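You operate a simulated robot arm through the tools that you are given. There is no shell and no other tool. Be economical: measure what you need, move in short steps, check, and stop when the job is done.

The job below is to be done with a simulated robot arm. You get a single attempt, and the scene is never put back.

TASK
Record a slate on the orange tape reel: hold the talk bar at least two seconds while it records.
Fine: then stop the tape and put the white safe-ready toggle back to safe; leave the reels on the cabinet alone. Where these are worked on the way, their far stop is far enough and under half their travel is too little: white safe-ready toggle.

Only the result counts: the job must be done as asked and must still hold three seconds after the hand-in. Knocking over, shifting, dropping, spilling or breaking anything else fails it.

THE ROBOT
A 7-joint arm with a two-finger parallel gripper, hanging from a carriage that runs on a rail from [-2103, 17] to [177, -1] (x, y) and turns from -345 to 342 degrees about z. Base frame: it is fixed where the carriage stands at the start and does not move with it; the origin is on the floor, on the carriage's upright axis, x ahead of it, y to its left, z up; the surface under the hand at the start is at about z = 810. Lengths are in mm, angles in degrees, forces in N, time in s.
With the tool pointing down near the work surface it reaches from about 100 to 560 mm from the robot's upright axis, wherever it stands. Its first joint turns from -166.0 to 166.0 degrees. Places, roughly: rec key of the tape machine [400, 0, 800]; stop key of the tape machine [200, 0, 800]; white safe-ready toggle [600, 0, 800]. Payload 3.91 kg.
The TCP is the grasp point between the finger pads, 30 mm short of the fingertips. In the tool frame z runs along the fingers and y along their closing line. The gripper opens to 110 mm. The fingers are 20 mm wide and 10 mm thick; the gripper's body (48 by 112 mm) begins 55 mm behind the TCP.
Orientation is that of the tool frame in the base frame, as a unit quaternion [w, x, y, z]. With the fingers straight down and closing along the base's y, the tool's x points along the base's -x, its y along +y and its z along -z.

THE INTERFACE
- The arm moves only by the tool play_rows. Its argument "steps" is text: rows parted by semicolons, each of 7 numbers parted by spaces: the closure in counts, from 0 (fully open) to 255 (shut), then the shift along the tool's x, y, z in mm, then the turn, a rotation vector about the tool's x, y, z in degrees. In form: fingers dx dy dz rx ry rz; .... A call has 1 to 20 rows; each row shifts and turns the commanded pose from where the row before left it, along the tool's axes as they then stand. A row lasts 0.2 s, in which the tool goes at most 50 mm and 8.6 degrees; a call with a longer step from one row to the next is refused whole, and so is a gripper value outside its range. A pose out of reach is approached as far as the arm can. The call stops where the force on the tool passes 90 N (or 10 N more than at its start, if that is more) or the arm is blocked; 0.2 s more then pass. The fingers move at their own pace (about 108 mm/s each) and stop on an object; they squeeze with about 40 N. The grip force told is the motor's: it shows also when the fingers shut on nothing. Time passes only in rows, and 0.2 s behind the last, so rows that do not move let the fingers close. The reply holds the time, the measured pose of the TCP, the force on the tool along the base axes, the opening and the grip force, in the units named above and with some noise, with the torque about the TCP (base axes, N m) and any sound that the robot's microphone picked up, and new pictures: "pictures" is both (left out), scene, wrist or none.
- Cameras (640 x 400 px; columns grow to the right, rows downward): "scene" is now at [215.2, 54.2, 1716.7]; the picture's right is [0.96, -0.27, 0.00], its down [-0.25, -0.90, -0.36] and it looks along [0.10, 0.35, -0.93] (base axes); focal length 258 px, centre (320, 200). "wrist" rides on the gripper at [72, 17, -103] in the tool frame; the picture's right is [-0.23, 0.97, 0.00], its down [-0.76, -0.18, -0.62] and it looks along [-0.61, -0.14, 0.78] (tool axes); focal length 222 px, centre (320, 200). There is no depth. A picture from a camera that has moved, and an enlarged one, comes with that camera's place and axes in the base frame and with its lens.
- move_column(by): slides the trunk up (or, below 0, down) by that many mm; the arm and the scene camera ride with it, the base frame stays. It gives what a move gives, with no picture.
- base_move(legs): drives the robot by 1 to 6 legs, each [ahead, left, turn to the left] in mm, mm and degrees, along the robot's own axes; the way and the turn of a leg run together, so that a leg with both is an arc; at most 1500 mm and 180 degrees a leg. The arm and the cameras ride along, it lands a little off, and it stops where it bumps. It keeps to its track: a leg is cut to what the track allows. It gives what a move gives, and a new picture of the scene camera.
- head_to(pan, tilt): turns the head with the scene camera to pan (to the left, within 155 degrees either way) and tilt (down, from -29 to 69), counted from straight ahead of the robot. It gives what a move gives, and a new picture of the scene camera.
- enlarge(camera, box): a new picture of the part [left, top, right, bottom] of that camera's present view, enlarged. It takes no simulated time.
- job_done(): hands the job in; it is judged then, once.

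Work in short steps. Places have to be worked out from the pictures, the camera data and where the tool is seen: move nearer, look again, correct. Check each grasp and each placing, and mend what went wrong. You have 120 turns and 260 pictures in all, those below and enlarged ones among them. Open the gripper and draw the arm clear of the work before you hand the job in, unless the task says otherwise; then end with one line.

The tools are called after "Request:" as name(argument=value, ...) on one line, values as JSON. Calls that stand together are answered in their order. play_rows: Moves the arm, as the interface text tells. Its arguments: {"type":"object","properties":{"steps":{"type":"string"},"pictures":{"type":"string","enum":["both","scene","wrist","none"]}},"required":["steps"]} The other tools are called the same way: move_column (by) slides the trunk up or down; base_move (legs) drives the base; head_to (pan, tilt) turns the head that bears the scene camera; enlarge (camera, box) takes an enlarged picture of a part of a camera's view; job_done () hands the job in.

At the start:

```text
t: 0.0
tcp_pos: [515.3, 77.0, 1086.8]
ee_rot: [0.0, 0.0, 1.0, 0.0]
ft_force: [0.8, -0.5, -0.5]
torque: [-0.01, -0.03, 0.01]
finger_gap: 110.2
finger_force: 0.0
trunk travel left (down, up): [-425.0, 155.0]
robot x, y, heading: [1.0, -3.0, -0.1]
head pan, tilt: [74.4, 68.8]
```

scene: 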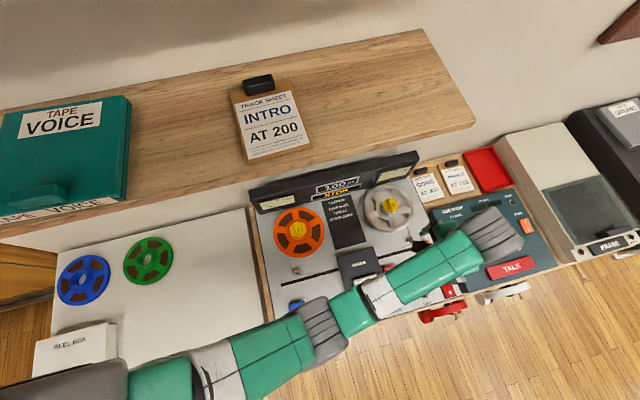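
wrist: 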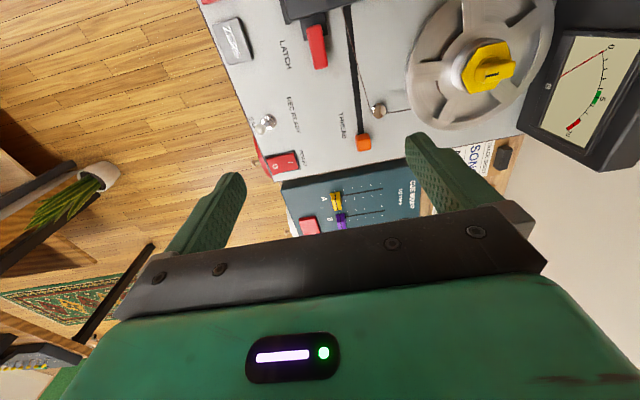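

The tape machine is partly hidden by the arm. I'll enlarge the scene and wrist views to read labels.

Request:
enlarge(camera="scene", box=[240, 140, 400, 240])

Request:
enlarge(camera="scene", box=[400, 140, 560, 240])

Request:
enlarge(camera="scene", box=[400, 230, 560, 330])

Request:
enlarge(camera="scene", box=[250, 230, 410, 330])

Request:
enlarge(camera="wrist", box=[200, 0, 440, 240])

Request:
enlarge(camera="scene", box=[220, 60, 340, 160])

```text
4.00 times, centred on (320, 190) of scene
camera zoom: at [215.2, 54.2, 1716.7], right [0.96, -0.27, 0.0], down [-0.25, -0.9, -0.36], along [0.1, 0.35, -0.93], focal length 1034 px, centre (320, 240)
```

zoom: 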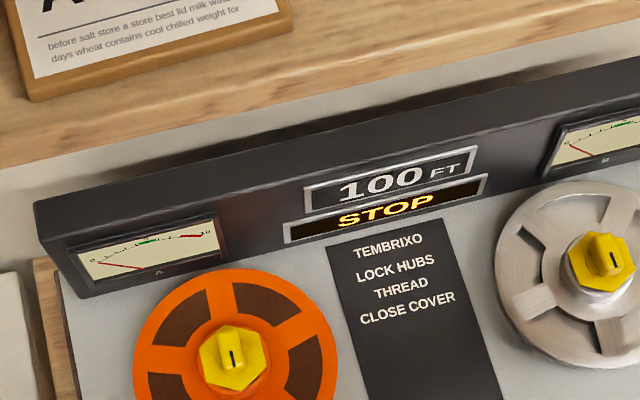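

```text
4.00 times, centred on (480, 190) of scene
camera zoom: at [215.2, 54.2, 1716.7], right [0.96, -0.27, 0.0], down [-0.25, -0.9, -0.36], along [0.1, 0.35, -0.93], focal length 1034 px, centre (-320, 240)
```

zoom: 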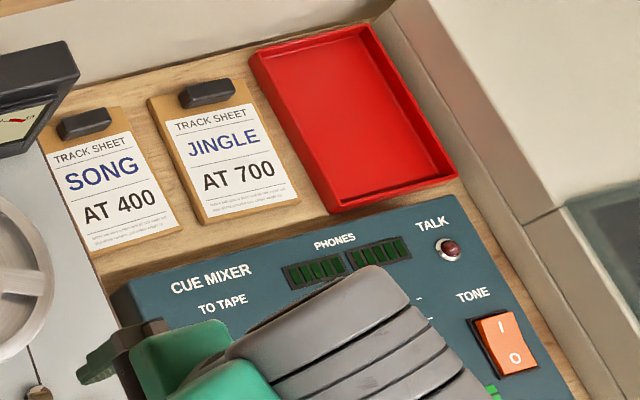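

```text
4.00 times, centred on (480, 280) of scene
camera zoom: at [215.2, 54.2, 1716.7], right [0.96, -0.27, 0.0], down [-0.25, -0.9, -0.36], along [0.1, 0.35, -0.93], focal length 1034 px, centre (-320, -120)
```

zoom: 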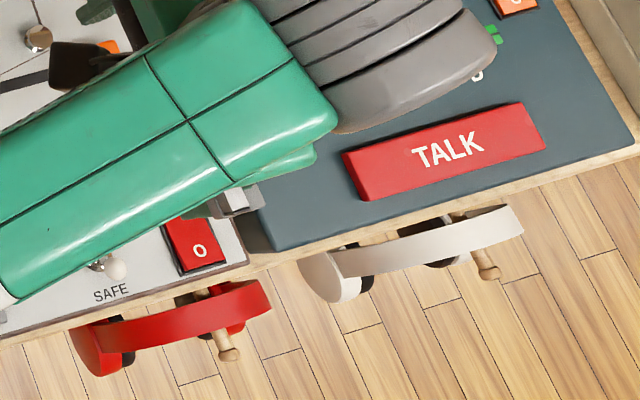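

```text
4.00 times, centred on (330, 280) of scene
camera zoom: at [215.2, 54.2, 1716.7], right [0.96, -0.27, 0.0], down [-0.25, -0.9, -0.36], along [0.1, 0.35, -0.93], focal length 1034 px, centre (280, -120)
```

zoom: 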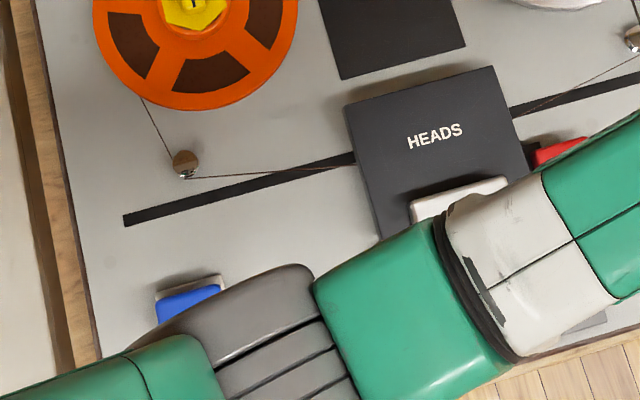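

```text
1.67 times, centred on (320, 120) of wrist
camera zoom: at [444.0, 93.9, 1189.8], right [0.23, 0.97, 0.0], down [0.76, -0.18, 0.62], along [0.61, -0.14, -0.78], focal length 370 px, centre (320, 333)
```

zoom: 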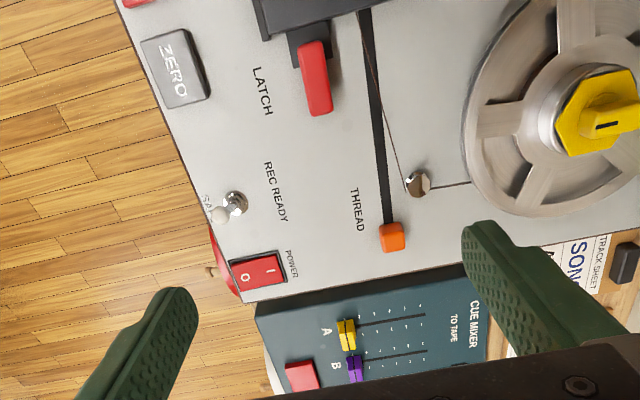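

```text
4.00 times, centred on (280, 110) of scene
camera zoom: at [215.2, 54.2, 1716.7], right [0.96, -0.27, 0.0], down [-0.25, -0.9, -0.36], along [0.1, 0.35, -0.93], focal length 1034 px, centre (480, 560)
```

zoom: 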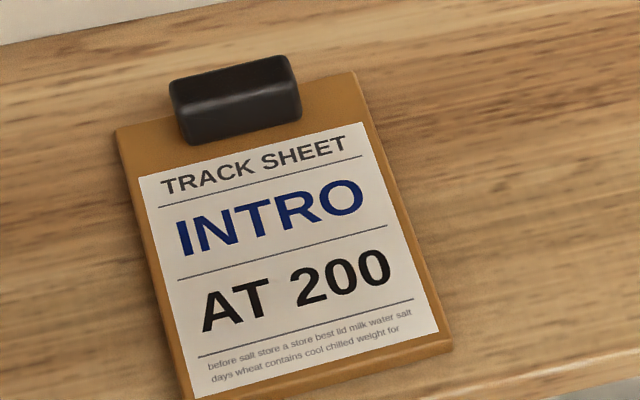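

The toggle appears to be at SAFE (lever towards the front). I'll drive the carriage back so the arm uncovers the machine's front keys.

Request:
base_move(legs=[[-450, 0, 0]])

Request:
head_to(pan=25, tilt=55)

```text
t: 2.7
tcp_pos: [79.4, 75.5, 1087.5]
ee_rot: [0.0, 0.005, 1.0, 0.0]
ft_force: [0.0, 0.0, 0.3]
torque: [-0.01, -0.01, 0.01]
finger_gap: 109.8
finger_force: 0.1
trunk travel left (down, up): [-425.0, 155.0]
robot x, y, heading: [-438.5, 3.9, -0.3]
head pan, tilt: [74.4, 68.8]
camera scene: at [-220.9, 55.8, 1716.7], right [0.96, -0.28, 0.0], down [-0.26, -0.9, -0.36], along [0.1, 0.35, -0.93], focal length 258 px, centre (320, 200)
```

scene: 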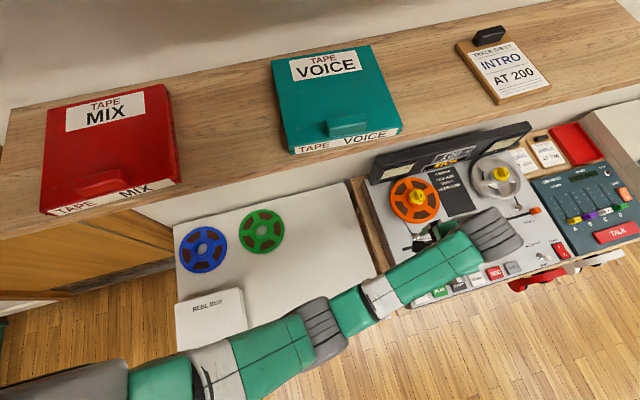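

```text
t: 3.8
tcp_pos: [78.7, 77.3, 1086.2]
ee_rot: [0.0, 0.005, 1.0, 0.0]
ft_force: [0.6, 0.2, 0.2]
torque: [-0.02, 0.01, 0.02]
finger_gap: 110.0
finger_force: 0.1
trunk travel left (down, up): [-425.0, 155.0]
robot x, y, heading: [-436.9, 5.8, -0.5]
head pan, tilt: [25.0, 55.0]
camera scene: at [-170.9, 32.0, 1732.1], right [0.41, -0.91, 0.0], down [-0.75, -0.34, -0.57], along [0.52, 0.24, -0.82], focal length 258 px, centre (320, 200)
```

scene: 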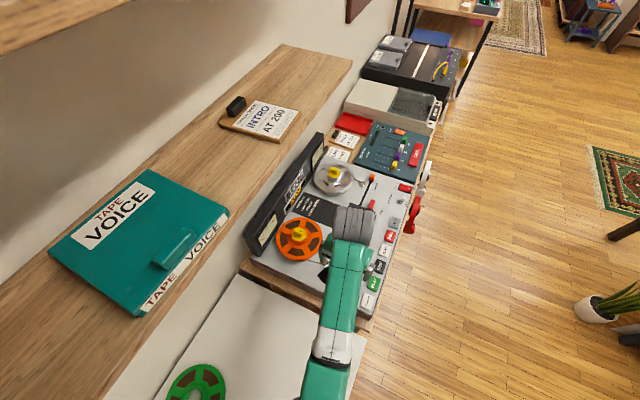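

The keys are now visible; I'll enlarge them.

Request:
enlarge(camera="scene", box=[340, 200, 436, 320])

Request:
enlarge(camera="scene", box=[310, 110, 440, 210])

Request:
play_rows(steps="0 0 0 0 0 0 0", pictures="wrist")

```text
3.33 times, centred on (388, 260) of scene
camera zoom: at [-170.9, 32.0, 1732.1], right [0.41, -0.91, 0.0], down [-0.75, -0.34, -0.57], along [0.52, 0.24, -0.82], focal length 861 px, centre (93, 0)
```

zoom: 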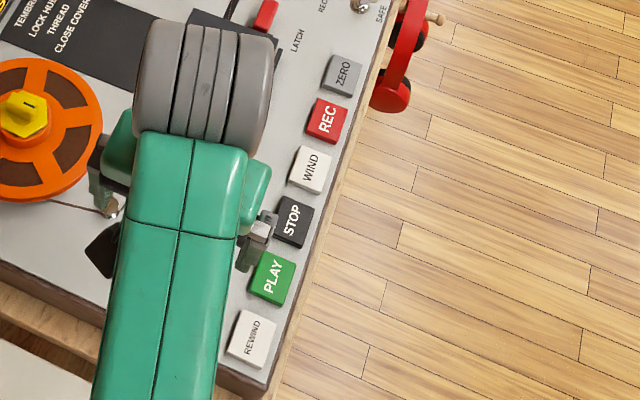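

```text
4.00 times, centred on (375, 160) of scene
camera zoom: at [-170.9, 32.0, 1732.1], right [0.41, -0.91, 0.0], down [-0.75, -0.34, -0.57], along [0.52, 0.24, -0.82], focal length 1034 px, centre (100, 360)
```

zoom: 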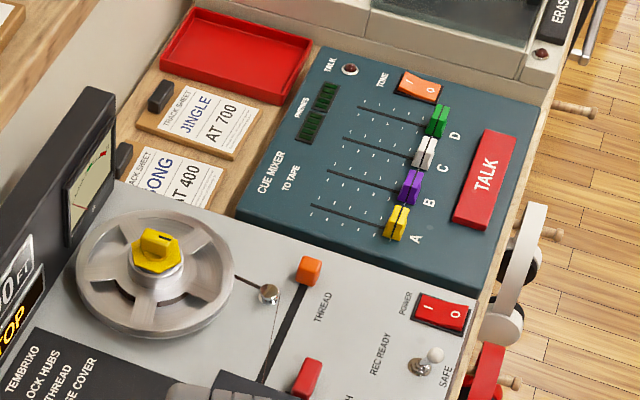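

```text
t: 4.2
tcp_pos: [78.5, 76.3, 1086.2]
ee_rot: [0.001, 0.005, 1.0, 0.0]
ft_force: [0.4, 0.0, -0.6]
torque: [0.01, -0.03, 0.0]
finger_gap: 110.1
finger_force: 0.1
trunk travel left (down, up): [-425.0, 155.0]
robot x, y, heading: [-439.4, 4.6, -0.7]
head pan, tilt: [25.0, 55.0]
camera wrist: at [8.2, 93.3, 1189.8], right [0.24, 0.97, 0.0], down [0.76, -0.19, 0.62], along [0.61, -0.15, -0.78], focal length 222 px, centre (320, 200)
```

wrist: 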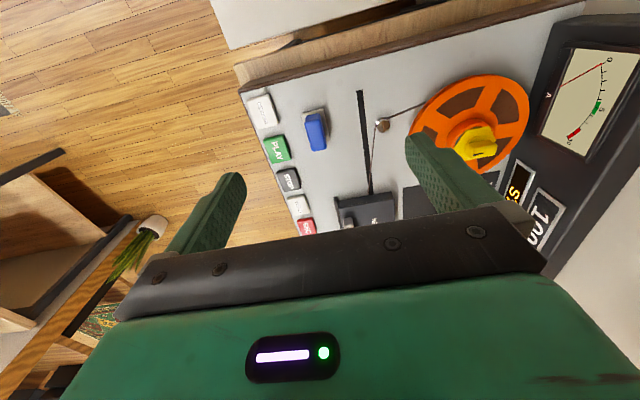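

Keys from left to right are REWIND, PLAY, STOP, WIND, REC, ZERO; REC is about [372,-27,815], STOP about [235,-30], toggle about [552,-23], TALK about [845,-18]. I'll drive to the right end of the rail and view the mixer from there.

Request:
base_move(legs=[[615, 0, 0]])

Request:
play_rows(steps="255 0 0 0 0 0 0;255 0 0 0 0 0 0;255 0 0 0 0 0 0", pictures="wrist")

```text
t: 7.7
tcp_pos: [688.1, 67.2, 1085.6]
ee_rot: [-0.001, 0.009, 1.0, 0.0]
ft_force: [0.7, -0.9, 0.8]
torque: [-0.03, 0.01, 0.0]
finger_gap: 110.2
finger_force: 0.1
trunk travel left (down, up): [-425.0, 155.0]
robot x, y, heading: [168.0, 1.0, -1.1]
head pan, tilt: [25.0, 55.0]
camera scene: at [436.5, 24.6, 1732.1], right [0.41, -0.91, 0.0], down [-0.75, -0.33, -0.57], along [0.52, 0.23, -0.82], focal length 258 px, centre (320, 200)
```

scene: 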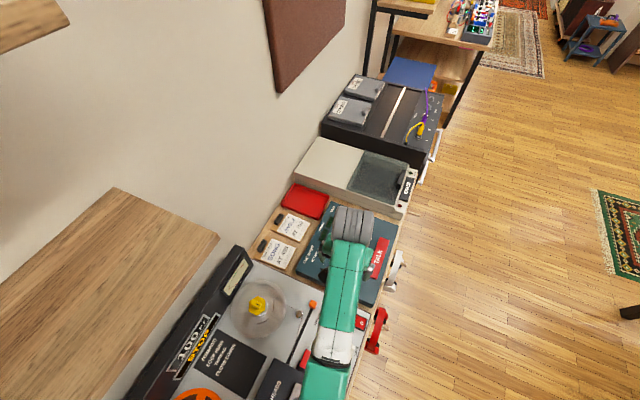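

```text
t: 8.5
tcp_pos: [687.0, 66.5, 1086.4]
ee_rot: [0.0, 0.009, 1.0, 0.0]
ft_force: [0.4, -0.1, 0.0]
torque: [0.02, 0.0, -0.02]
finger_gap: 0.0
finger_force: 37.8
trunk travel left (down, up): [-425.0, 155.0]
robot x, y, heading: [168.6, -1.0, -1.0]
head pan, tilt: [25.0, 55.0]
camera wrist: at [616.1, 84.4, 1189.7], right [0.25, 0.97, 0.0], down [0.76, -0.19, 0.62], along [0.6, -0.15, -0.78], focal length 222 px, centre (320, 200)
```

wrist: 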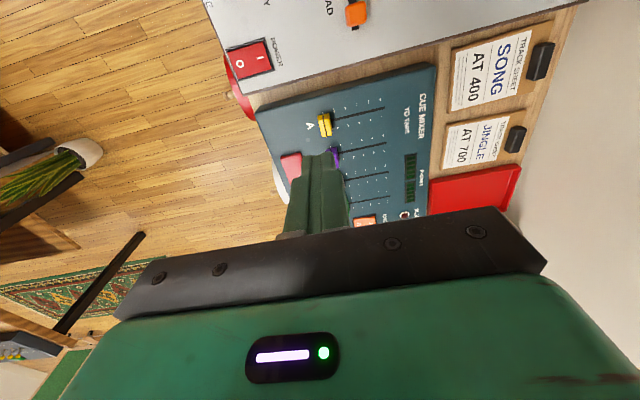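

TALK's near end is about [802,-18,825], beyond the straight-down reach, so I'll tilt the tool forward about 32° and test whether the arm reaches over it at a safe height.

Request:
play_rows(steps="255 0 -10 0 0 -8 0;255 0 -15 0 0 -8 0;255 0 -20 0 0 -8 0;255 0 -20 0 0 -8 0;255 0 -20 30 0 0 0;255 0 0 30 0 0 0;255 0 0 30 0 0 0;255 0 0 30 0 0 0;255 0 0 30 0 0 0")

```text
t: 10.5
tcp_pos: [763.0, -18.3, 956.0]
ee_rot: [0.276, 0.009, 0.961, -0.003]
ft_force: [0.5, -0.4, -0.8]
torque: [-0.02, 0.01, -0.03]
finger_gap: 0.0
finger_force: 38.1
trunk travel left (down, up): [-425.0, 155.0]
robot x, y, heading: [173.8, 1.2, -0.9]
head pan, tilt: [25.0, 55.0]
camera scene: at [436.5, 24.6, 1732.2], right [0.41, -0.91, 0.0], down [-0.75, -0.33, -0.57], along [0.52, 0.23, -0.82], focal length 258 px, centre (320, 200)
camera wrist: at [648.8, 0.5, 1006.0], right [0.21, 0.97, 0.12], down [0.31, -0.18, 0.93], along [0.93, -0.16, -0.34], focal length 222 px, centre (320, 200)
```

scene: 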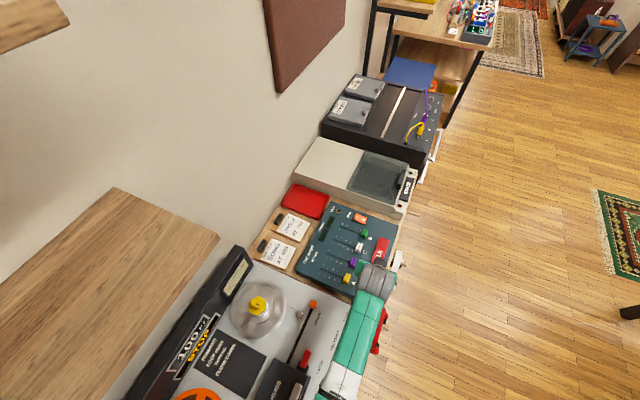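
wrist: 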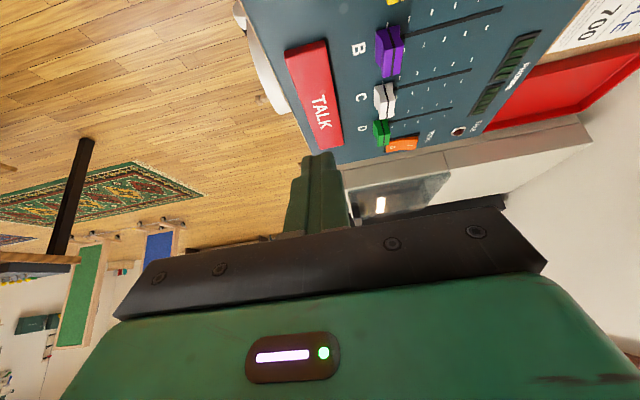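

The arm reaches; TALK spans x≈780–920 at y≈-24. Now I go back, straighten the tool, and look closely at the toggle.

Request:
play_rows(steps="255 0 0 -40 0 0 0;255 0 0 -40 0 0 0;255 0 0 -20 0 8 0;255 0 0 0 0 8 0;255 0 0 0 0 8 0;255 0 0 0 0 8 0;255 45 0 0 0 0 0;255 45 0 0 0 0 0;255 45 0 0 0 0 0;255 45 0 0 0 0 0;255 0 0 40 0 0 0;255 0 0 40 0 0 0;255 0 0 0 0 0 0")

```text
t: 13.3
tcp_pos: [533.1, -14.0, 962.9]
ee_rot: [0.0, 0.009, 1.0, 0.0]
ft_force: [0.1, -0.3, -0.1]
torque: [0.01, 0.02, -0.03]
finger_gap: 0.0
finger_force: 38.2
trunk travel left (down, up): [-425.0, 155.0]
robot x, y, heading: [168.8, 0.3, -1.2]
head pan, tilt: [25.0, 55.0]
camera scene: at [436.5, 24.6, 1732.1], right [0.41, -0.91, 0.0], down [-0.75, -0.33, -0.57], along [0.52, 0.23, -0.82], focal length 258 px, centre (320, 200)
camera wrist: at [462.0, 2.7, 1066.7], right [0.25, 0.97, 0.0], down [0.76, -0.19, 0.62], along [0.6, -0.15, -0.78], focal length 222 px, centre (320, 200)
```

scene: 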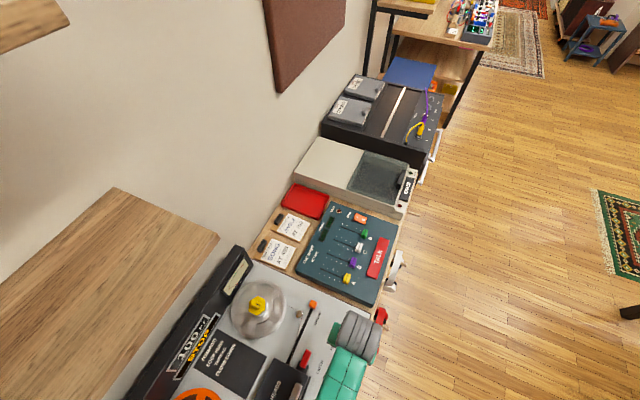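
wrist: 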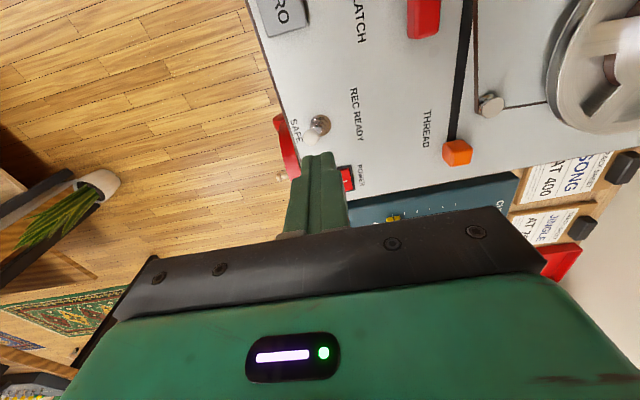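

Request:
enlarge(camera="wrist", box=[260, 80, 380, 200])

Request:
enlarge(camera="scene", box=[220, 180, 400, 330])

```text
3.33 times, centred on (320, 140) of wrist
camera zoom: at [462.0, 2.7, 1066.7], right [0.25, 0.97, 0.0], down [0.76, -0.19, 0.62], along [0.6, -0.15, -0.78], focal length 740 px, centre (320, 400)
```

zoom: 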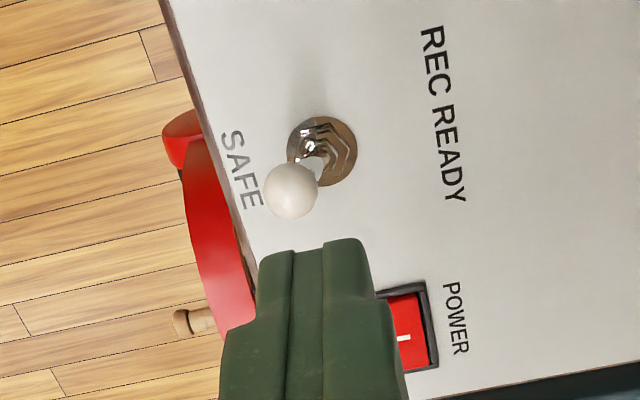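

```text
2.67 times, centred on (310, 255) of scene
camera zoom: at [436.5, 24.6, 1732.1], right [0.41, -0.91, 0.0], down [-0.75, -0.33, -0.57], along [0.52, 0.23, -0.82], focal length 689 px, centre (347, 53)
```

zoom: 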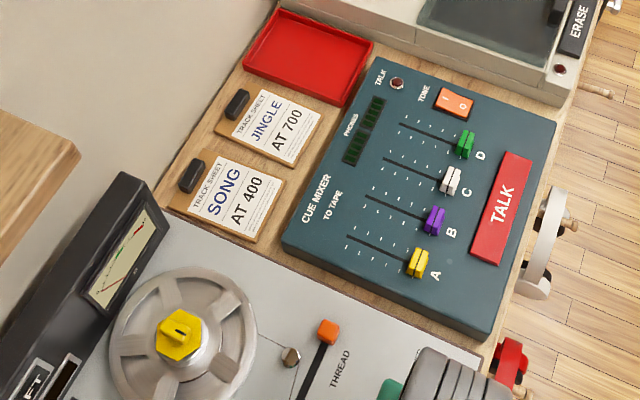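

The ball is at about [552,-30,838] with the bushing at y≈-19. I'll go in front of it (y≈-72) and descend, then look.

Request:
play_rows(steps="255 -20 -30 0 0 0 0;255 0 -28 0 0 0 0;255 0 0 40 0 0 0;255 0 0 35 0 0 0;255 0 0 15 0 0 0;255 0 0 10 0 0 0;255 0 0 0 0 0 0", pictures="wrist")

Request:
enlarge(camera="wrist", box=[260, 60, 420, 220])

```text
t: 14.9
tcp_pos: [551.3, -74.2, 863.5]
ee_rot: [-0.001, 0.009, 1.0, 0.0]
ft_force: [0.4, -0.6, 0.9]
torque: [-0.01, -0.01, 0.0]
finger_gap: 0.1
finger_force: 37.6
trunk travel left (down, up): [-425.0, 155.0]
robot x, y, heading: [170.6, -1.6, -0.7]
head pan, tilt: [25.0, 55.0]
camera wrist: at [478.9, -56.1, 967.7], right [0.25, 0.97, 0.0], down [0.76, -0.19, 0.62], along [0.6, -0.15, -0.78], focal length 222 px, centre (320, 200)
```

wrist: 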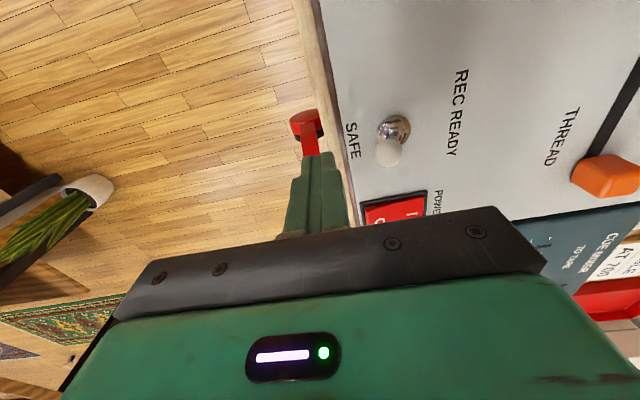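

```text
2.50 times, centred on (340, 140) of wrist
camera zoom: at [478.9, -56.1, 967.7], right [0.25, 0.97, 0.0], down [0.76, -0.19, 0.62], along [0.6, -0.15, -0.78], focal length 555 px, centre (270, 350)
```

zoom: 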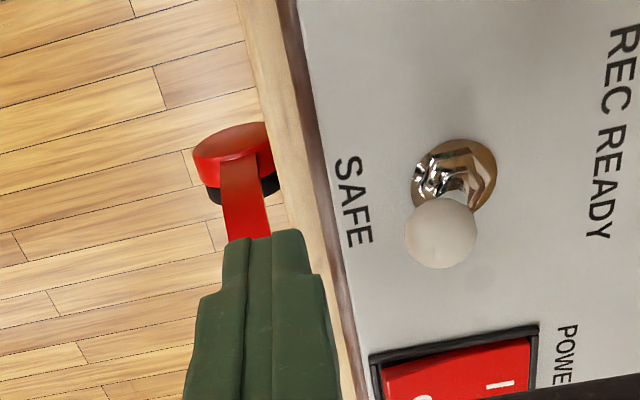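

Both views agree the ball is at [552,-29,838]. I lower slightly and push it toward +y in small steps.

Request:
play_rows(steps="255 0 0 6 0 0 0;255 0 15 0 0 0 0;255 0 12 0 0 0 0;255 0 8 0 0 0 0;255 0 6 0 0 0 0;255 0 6 0 0 0 0;255 0 4 0 0 0 0;255 0 0 0 0 0 0", pictures="wrist")

Request:
enlarge(camera="wrist", box=[260, 60, 420, 220])

```text
t: 16.7
tcp_pos: [551.9, -25.8, 859.0]
ee_rot: [0.0, 0.011, 1.0, -0.002]
ft_force: [-3.5, -13.6, 6.7]
torque: [-0.26, 0.05, 0.02]
finger_gap: 0.0
finger_force: 37.8
trunk travel left (down, up): [-425.0, 155.0]
robot x, y, heading: [170.7, -3.8, -1.0]
head pan, tilt: [25.0, 55.0]
camera wrist: at [480.3, -8.6, 962.0], right [0.25, 0.97, 0.0], down [0.76, -0.19, 0.62], along [0.6, -0.16, -0.78], focal length 222 px, centre (320, 200)
```

wrist: 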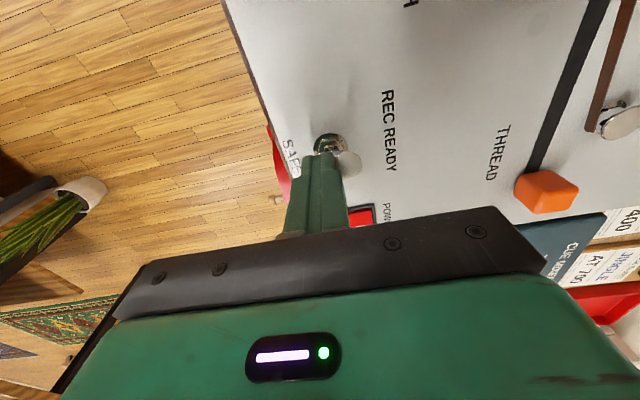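

```text
2.50 times, centred on (340, 140) of wrist
camera zoom: at [480.3, -8.6, 962.0], right [0.25, 0.97, 0.0], down [0.76, -0.19, 0.62], along [0.6, -0.16, -0.78], focal length 555 px, centre (270, 350)
```

zoom: 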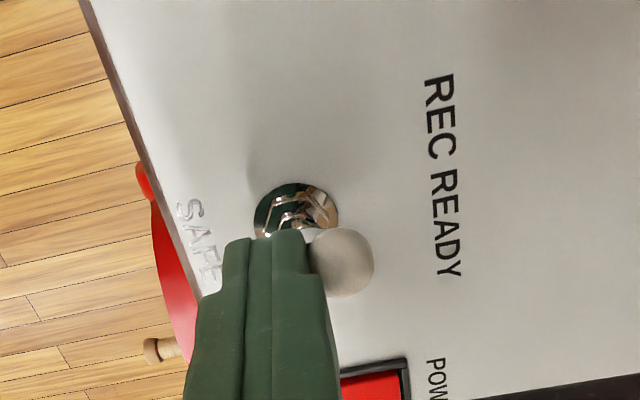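

The lever has moved past centre with 14 N on the fingers; I push a few mm more to the stop, then back away.

Request:
play_rows(steps="255 0 3 0 0 0 0;255 0 3 0 0 0 0;255 0 0 0 0 0 0", pictures="none")

Request:
play_rows(steps="255 0 -15 0 0 0 0;255 0 -15 0 0 0 0;255 0 0 -30 0 0 0;255 0 0 -20 0 0 0;255 0 0 0 0 0 0", pictures="wrist")

Request:
enlarge(camera="wrist", box=[260, 60, 420, 220])

```text
t: 17.5
tcp_pos: [551.7, -27.0, 857.8]
ee_rot: [0.0, 0.011, 1.0, -0.005]
ft_force: [-5.2, -37.0, 9.3]
torque: [-0.83, 0.15, 0.07]
finger_gap: 0.0
finger_force: 36.8
trunk travel left (down, up): [-425.0, 155.0]
robot x, y, heading: [169.7, -1.2, -1.0]
head pan, tilt: [25.0, 55.0]
```

```text
t: 18.7
tcp_pos: [552.1, -46.7, 908.5]
ee_rot: [-0.001, 0.009, 1.0, 0.001]
ft_force: [0.0, 0.4, 0.5]
torque: [0.0, 0.01, -0.01]
finger_gap: 0.2
finger_force: 37.9
trunk travel left (down, up): [-425.0, 155.0]
robot x, y, heading: [170.9, -0.2, -0.9]
head pan, tilt: [25.0, 55.0]
camera wrist: at [480.8, -28.8, 1012.0], right [0.25, 0.97, 0.0], down [0.76, -0.19, 0.62], along [0.6, -0.15, -0.78], focal length 222 px, centre (320, 200)
```

wrist: 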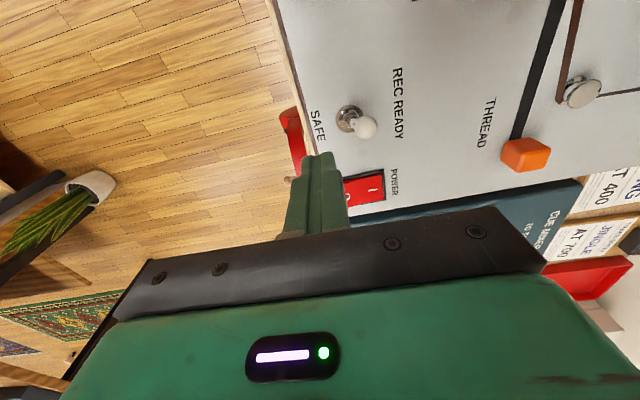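

```text
2.50 times, centred on (340, 140) of wrist
camera zoom: at [480.8, -28.8, 1012.0], right [0.25, 0.97, 0.0], down [0.76, -0.19, 0.62], along [0.6, -0.15, -0.78], focal length 555 px, centre (270, 350)
```

zoom: 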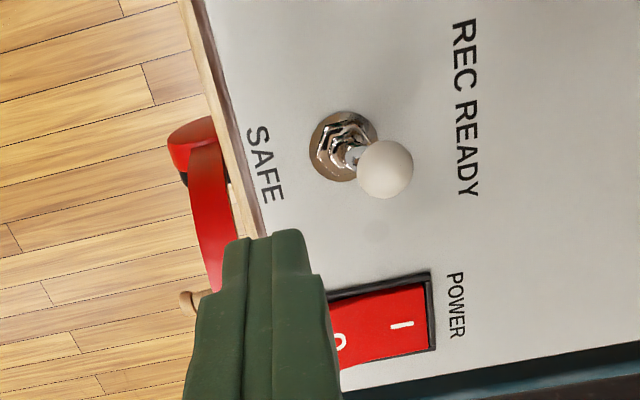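

The toggle is now at REC READY. Next I move over the REC key (~[372,-27]) and look.

Request:
play_rows(steps="255 0 0 -40 0 0 0;255 45 10 0 0 0 0;255 45 5 0 0 0 0;255 45 0 0 0 0 0;255 45 0 0 0 0 0;255 0 0 0 0 0 0")

```text
t: 20.1
tcp_pos: [375.2, -27.2, 947.0]
ee_rot: [0.0, 0.01, 1.0, 0.0]
ft_force: [-0.2, 0.1, 0.1]
torque: [0.0, -0.04, 0.02]
finger_gap: 0.0
finger_force: 37.2
trunk travel left (down, up): [-425.0, 155.0]
robot x, y, heading: [171.2, -1.0, -1.0]
head pan, tilt: [25.0, 55.0]
camera scene: at [436.5, 24.6, 1732.1], right [0.41, -0.91, 0.0], down [-0.75, -0.33, -0.57], along [0.52, 0.23, -0.82], focal length 258 px, centre (320, 200)
camera wrist: at [302.9, -9.4, 1052.0], right [0.25, 0.97, 0.0], down [0.76, -0.19, 0.62], along [0.6, -0.15, -0.78], focal length 222 px, centre (320, 200)
```

scene: 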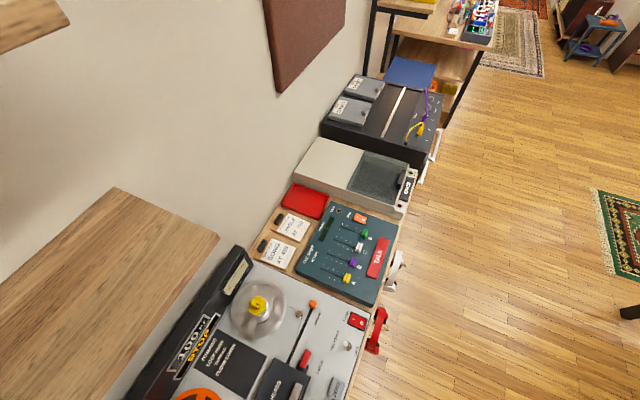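
wrist: 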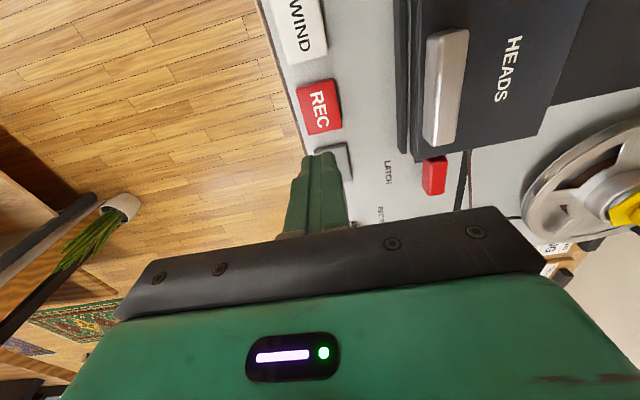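

REC sits at about [365,-26,820]. I position above it, descend, then press in small steps.

Request:
play_rows(steps="255 10 1 30 0 0 0;255 0 0 30 0 0 0;255 0 0 20 0 0 0;255 0 0 5 0 0 0;255 0 0 4 0 0 0;255 0 0 4 0 0 0")

Request:
enlarge(camera="scene", box=[150, 290, 310, 390])

```text
t: 21.5
tcp_pos: [363.8, -27.9, 854.8]
ee_rot: [-0.001, 0.01, 1.0, 0.0]
ft_force: [-0.6, 0.1, 0.4]
torque: [-0.02, -0.05, 0.0]
finger_gap: 0.0
finger_force: 37.6
trunk travel left (down, up): [-425.0, 155.0]
robot x, y, heading: [171.0, -4.8, -1.2]
head pan, tilt: [25.0, 55.0]
camera scene: at [436.5, 24.6, 1732.1], right [0.41, -0.91, 0.0], down [-0.75, -0.33, -0.57], along [0.52, 0.23, -0.82], focal length 258 px, centre (320, 200)
camera wrist: at [292.0, -10.0, 958.4], right [0.25, 0.97, 0.0], down [0.76, -0.19, 0.62], along [0.6, -0.15, -0.78], focal length 222 px, centre (320, 200)
```

scene: 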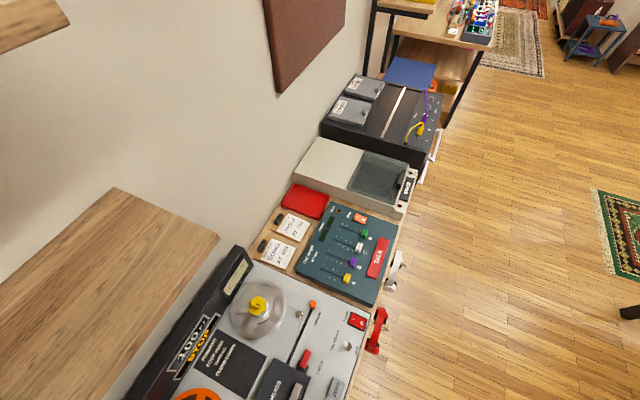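
wrist: 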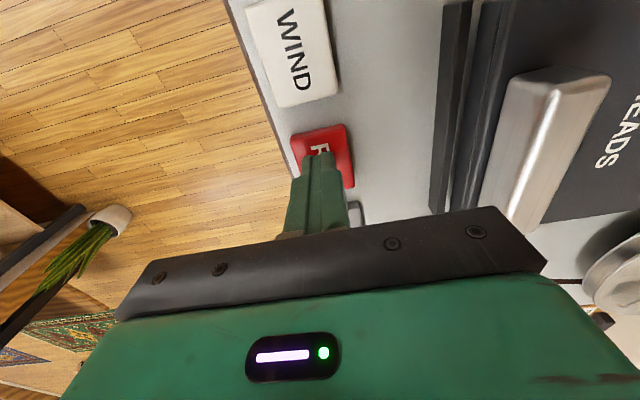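

```text
4.00 times, centred on (230, 340) of scene
camera zoom: at [436.5, 24.6, 1732.1], right [0.41, -0.91, 0.0], down [-0.75, -0.33, -0.57], along [0.52, 0.23, -0.82], focal length 1034 px, centre (680, -360)
```

zoom: 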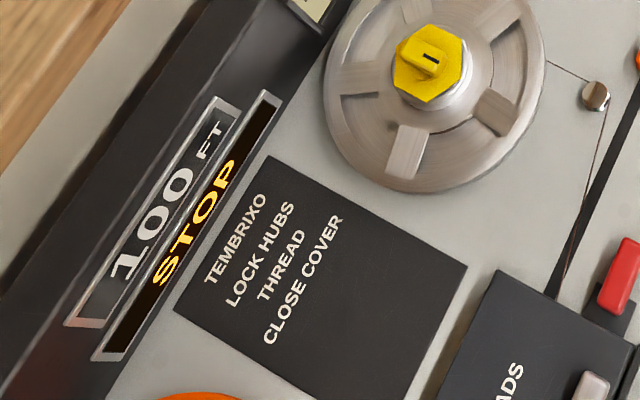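

The fingertips are over REC with no contact yet; the display reads STOP. I press down in 3 mm steps.

Request:
play_rows(steps="255 0 0 3 0 0 0;255 0 0 3 0 0 0;255 0 0 3 0 0 0;255 0 0 3 0 0 0", pictures="scene")

Request:
enlarge(camera="scene", box=[150, 290, 310, 390])

```text
t: 22.5
tcp_pos: [362.1, -27.7, 843.1]
ee_rot: [0.001, 0.01, 1.0, 0.0]
ft_force: [0.2, -1.7, 10.8]
torque: [-0.07, 0.04, -0.03]
finger_gap: 0.2
finger_force: 37.3
trunk travel left (down, up): [-425.0, 155.0]
robot x, y, heading: [171.6, 0.4, -1.2]
head pan, tilt: [25.0, 55.0]
heard: click
camera scene: at [436.6, 24.4, 1732.4], right [0.41, -0.91, 0.0], down [-0.75, -0.33, -0.57], along [0.52, 0.23, -0.82], focal length 258 px, centre (320, 200)
```

scene: 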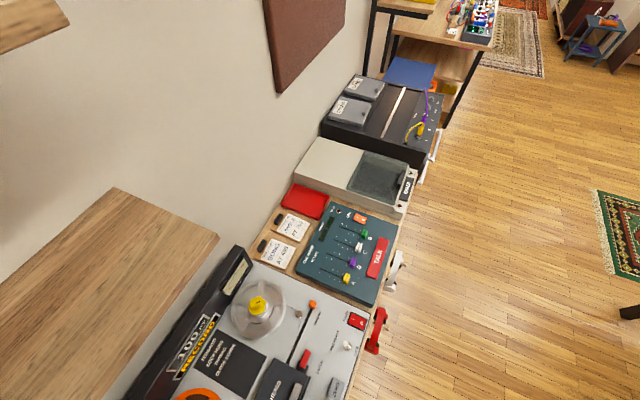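

```text
4.00 times, centred on (230, 340) of scene
camera zoom: at [436.6, 24.4, 1732.4], right [0.41, -0.91, 0.0], down [-0.75, -0.33, -0.57], along [0.52, 0.23, -0.82], focal length 1034 px, centre (680, -360)
```

zoom: 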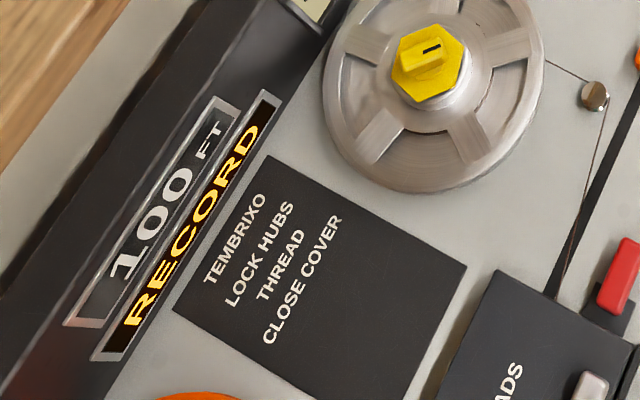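

It is recording. I lift off and move across to TALK with the tilted tool.

Request:
play_rows(steps="255 0 0 -40 0 0 0;255 0 0 -40 0 0 0;255 -30 0 -40 0 0 0;255 -45 2 0 0 0 0;255 -45 2 0 0 0 0;255 -45 2 0 0 0 0;255 -45 2 0 0 0 0;255 -45 2 0 0 0 0;255 -45 2 0 0 -8 0;255 -40 0 0 0 -8 0;255 0 0 20 0 -8 0;255 0 0 20 0 -8 0;255 0 0 30 0 0 0;255 0 0 0 0 0 0")

```text
t: 25.5
tcp_pos: [729.8, -22.5, 903.3]
ee_rot: [0.276, 0.009, 0.961, -0.002]
ft_force: [-0.6, -0.3, -0.3]
torque: [0.0, 0.0, -0.02]
finger_gap: 0.0
finger_force: 38.2
trunk travel left (down, up): [-425.0, 155.0]
robot x, y, heading: [169.8, -1.6, -1.2]
head pan, tilt: [25.0, 55.0]
camera scene: at [436.6, 24.6, 1732.2], right [0.41, -0.91, 0.0], down [-0.75, -0.33, -0.57], along [0.52, 0.23, -0.82], focal length 258 px, centre (320, 200)
camera wrist: at [614.8, -3.7, 952.9], right [0.21, 0.97, 0.12], down [0.31, -0.18, 0.93], along [0.93, -0.16, -0.34], focal length 222 px, centre (320, 200)
```

scene: 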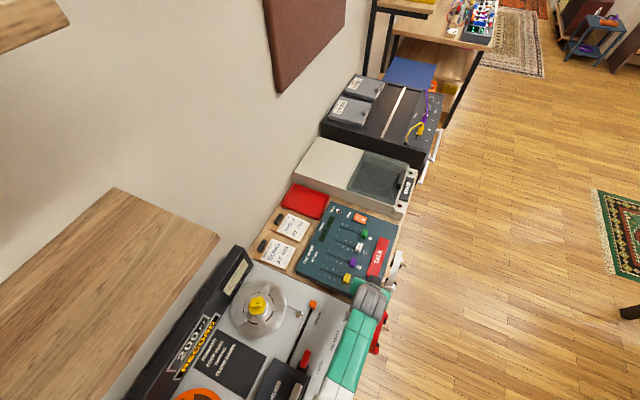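
wrist: 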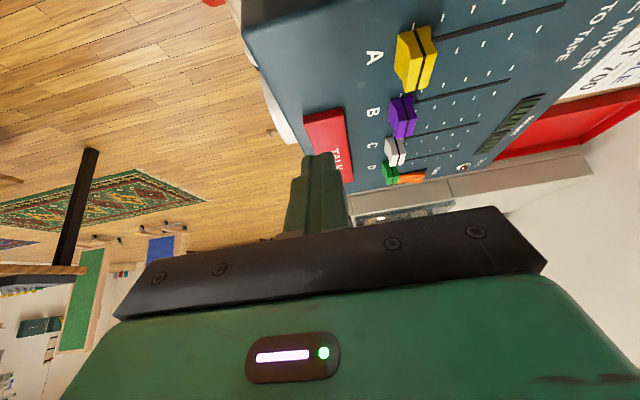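

The counter seems to have advanced; I check it.

Request:
enlarge(camera="scene", box=[150, 290, 310, 390])

Request:
enlarge(camera="wrist", box=[260, 60, 420, 220])

```text
4.00 times, centred on (230, 340) of scene
camera zoom: at [436.6, 24.6, 1732.2], right [0.41, -0.91, 0.0], down [-0.75, -0.33, -0.57], along [0.52, 0.23, -0.82], focal length 1034 px, centre (680, -360)
```

zoom: 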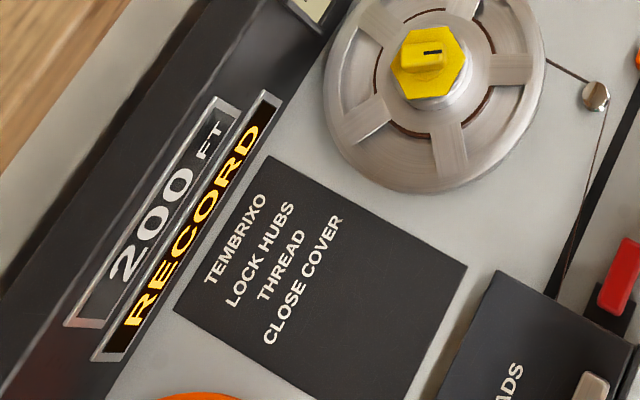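

```text
2.50 times, centred on (340, 140) of wrist
camera zoom: at [614.8, -3.7, 952.9], right [0.21, 0.97, 0.12], down [0.31, -0.18, 0.93], along [0.93, -0.16, -0.34], focal length 555 px, centre (270, 350)
```

zoom: 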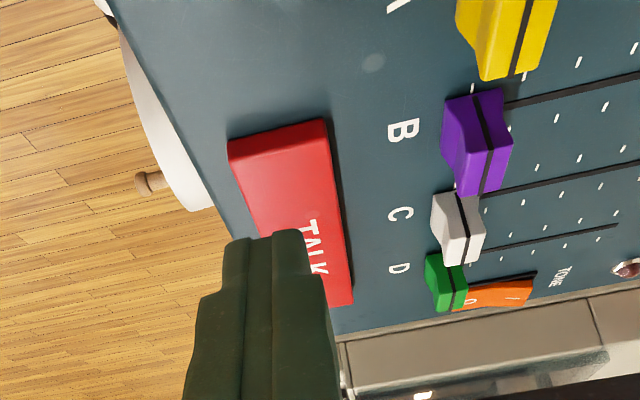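

The transport is running, so I go straight over TALK and start pressing.

Request:
play_rows(steps="255 -20 0 40 0 0 0;255 -19 0 40 0 0 0;255 0 0 7 0 0 0;255 1.6 0 2.6 0 0 0;255 1.6 0 2.6 0 0 0;255 1.6 0 2.6 0 0 0")

```text
t: 26.9
tcp_pos: [802.4, -22.3, 856.5]
ee_rot: [0.276, 0.009, 0.961, -0.003]
ft_force: [0.5, 0.9, -0.3]
torque: [0.01, 0.0, -0.01]
finger_gap: 0.1
finger_force: 38.0
out of reach, approached as far as the arm can: row 3, 5
trunk travel left (down, up): [-425.0, 155.0]
robot x, y, heading: [172.6, -2.1, -1.1]
head pan, tilt: [25.0, 55.0]
camera scene: at [436.5, 24.6, 1732.2], right [0.41, -0.91, 0.0], down [-0.75, -0.33, -0.57], along [0.52, 0.23, -0.82], focal length 258 px, centre (320, 200)
camera wrist: at [687.1, -5.1, 907.4], right [0.21, 0.97, 0.12], down [0.31, -0.18, 0.93], along [0.93, -0.16, -0.34], focal length 222 px, centre (320, 200)
```

scene: 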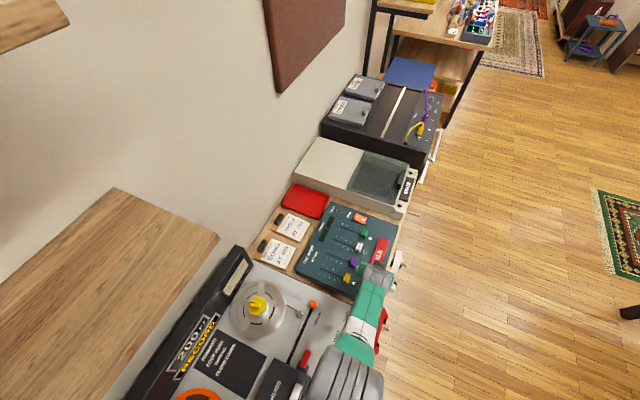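
wrist: 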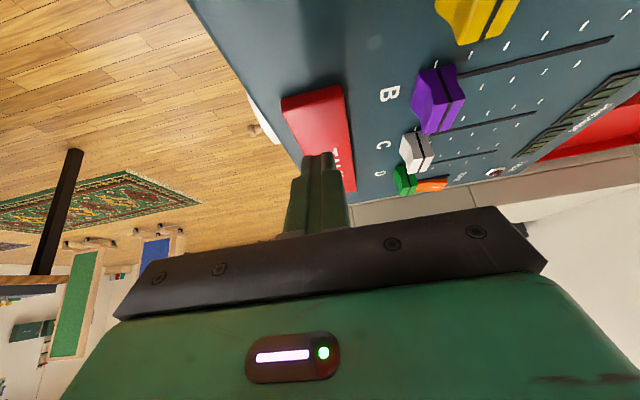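

The arm is at its reach limit, with the tip about at z 831 above the bar. I lower the trunk to press.

Request:
move_column(by=-10)

```text
t: 27.4
tcp_pos: [802.0, -24.5, 848.7]
ee_rot: [0.275, 0.009, 0.961, -0.003]
ft_force: [-0.5, 1.4, -0.1]
torque: [0.0, 0.01, -0.01]
finger_gap: 0.3
finger_force: 37.8
trunk travel left (down, up): [-415.0, 165.0]
robot x, y, heading: [174.3, -0.6, -0.7]
head pan, tilt: [25.0, 55.0]
```

Tip is now at about z 823 with no contact; continue down.

Request:
move_column(by=-7)

```text
t: 28.0
tcp_pos: [802.0, -24.7, 839.6]
ee_rot: [0.275, 0.009, 0.961, -0.003]
ft_force: [0.0, -0.5, 0.7]
torque: [-0.03, 0.01, -0.02]
finger_gap: 0.2
finger_force: 37.2
trunk travel left (down, up): [-408.0, 172.0]
robot x, y, heading: [174.1, -1.6, -1.2]
head pan, tilt: [25.0, 55.0]
```

Still free; another 5 mm.

Request:
move_column(by=-5)

```text
t: 28.6
tcp_pos: [802.7, -23.3, 835.8]
ee_rot: [0.275, 0.009, 0.961, -0.002]
ft_force: [-0.5, 0.0, 0.5]
torque: [0.03, 0.03, -0.01]
finger_gap: 0.0
finger_force: 37.9
trunk travel left (down, up): [-403.0, 177.0]
robot x, y, heading: [169.8, -3.4, -0.9]
head pan, tilt: [25.0, 55.0]
```

Still no contact; I take a look before going on.

Request:
enlarge(camera="wrist", box=[220, 40, 420, 240])

Request:
enlarge(camera="scene", box=[330, 210, 430, 310])

Request:
enlarge(camera="scene", box=[150, 290, 310, 390])

```text
2.00 times, centred on (320, 140) of wrist
camera zoom: at [687.1, -5.1, 885.4], right [0.21, 0.97, 0.12], down [0.31, -0.18, 0.93], along [0.93, -0.16, -0.34], focal length 444 px, centre (320, 320)
```

zoom: 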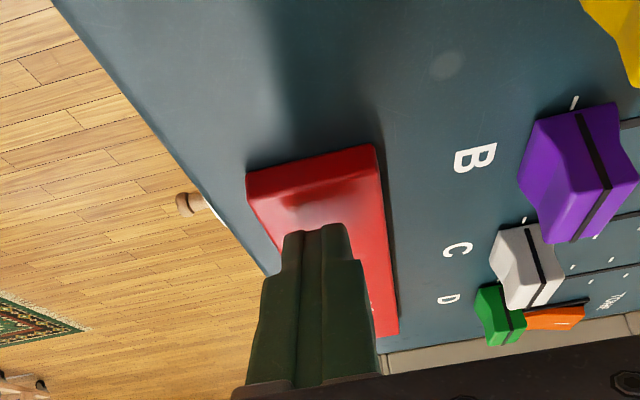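

```text
4.00 times, centred on (380, 260) of scene
camera zoom: at [436.5, 24.6, 1710.1], right [0.41, -0.91, 0.0], down [-0.75, -0.33, -0.57], along [0.52, 0.23, -0.82], focal length 1034 px, centre (80, -40)
```

zoom: 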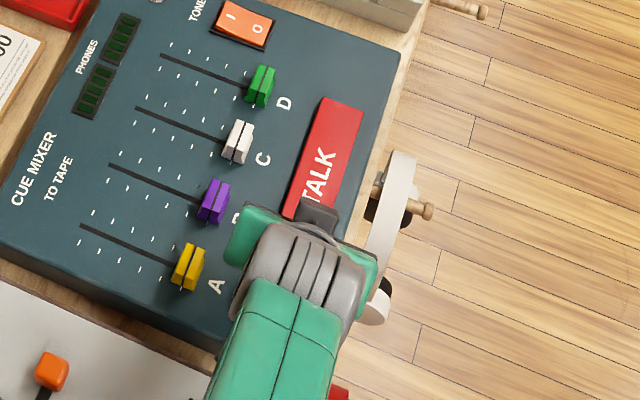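

```text
4.00 times, centred on (230, 340) of scene
camera zoom: at [436.5, 24.6, 1710.1], right [0.41, -0.91, 0.0], down [-0.75, -0.33, -0.57], along [0.52, 0.23, -0.82], focal length 1034 px, centre (680, -360)
```

zoom: 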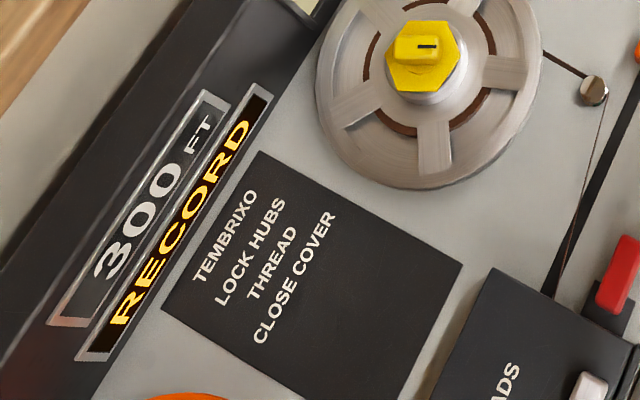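

The finger's shadow/reflection shows it is just over the bar; continue down.

Request:
move_column(by=-8)

```text
t: 29.1
tcp_pos: [801.9, -23.6, 828.4]
ee_rot: [0.275, 0.01, 0.961, -0.002]
ft_force: [-1.3, -0.1, 3.3]
torque: [0.01, 0.01, 0.02]
finger_gap: 0.0
finger_force: 38.0
trunk travel left (down, up): [-395.0, 185.0]
robot x, y, heading: [171.5, 0.2, -0.8]
head pan, tilt: [25.0, 55.0]
heard: click
```

Contact (3.3 N) and a click. I go 3 mm deeper and check the talk lamp.

Request:
move_column(by=-2)

Request:
enlarge(camera="scene", box=[300, 180, 400, 280])

```text
t: 29.6
tcp_pos: [802.1, -23.2, 825.7]
ee_rot: [0.275, 0.01, 0.961, -0.003]
ft_force: [-3.0, 0.6, 7.9]
torque: [0.0, 0.05, 0.01]
finger_gap: 0.1
finger_force: 37.9
trunk travel left (down, up): [-393.0, 187.0]
robot x, y, heading: [172.4, -2.6, -0.8]
head pan, tilt: [25.0, 55.0]
```

```text
4.00 times, centred on (350, 230) of scene
camera zoom: at [436.5, 24.6, 1700.2], right [0.41, -0.91, 0.0], down [-0.75, -0.33, -0.57], along [0.52, 0.23, -0.82], focal length 1034 px, centre (200, 80)
```

zoom: 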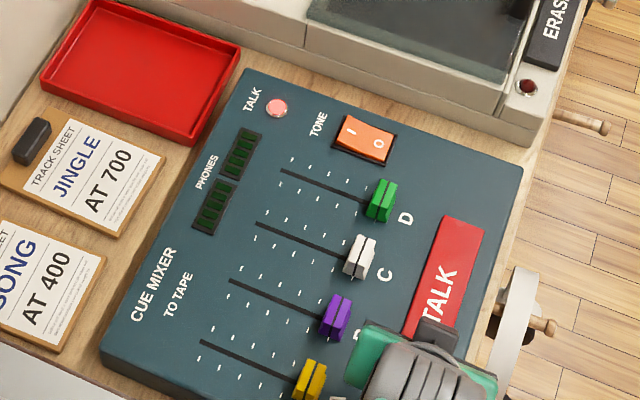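

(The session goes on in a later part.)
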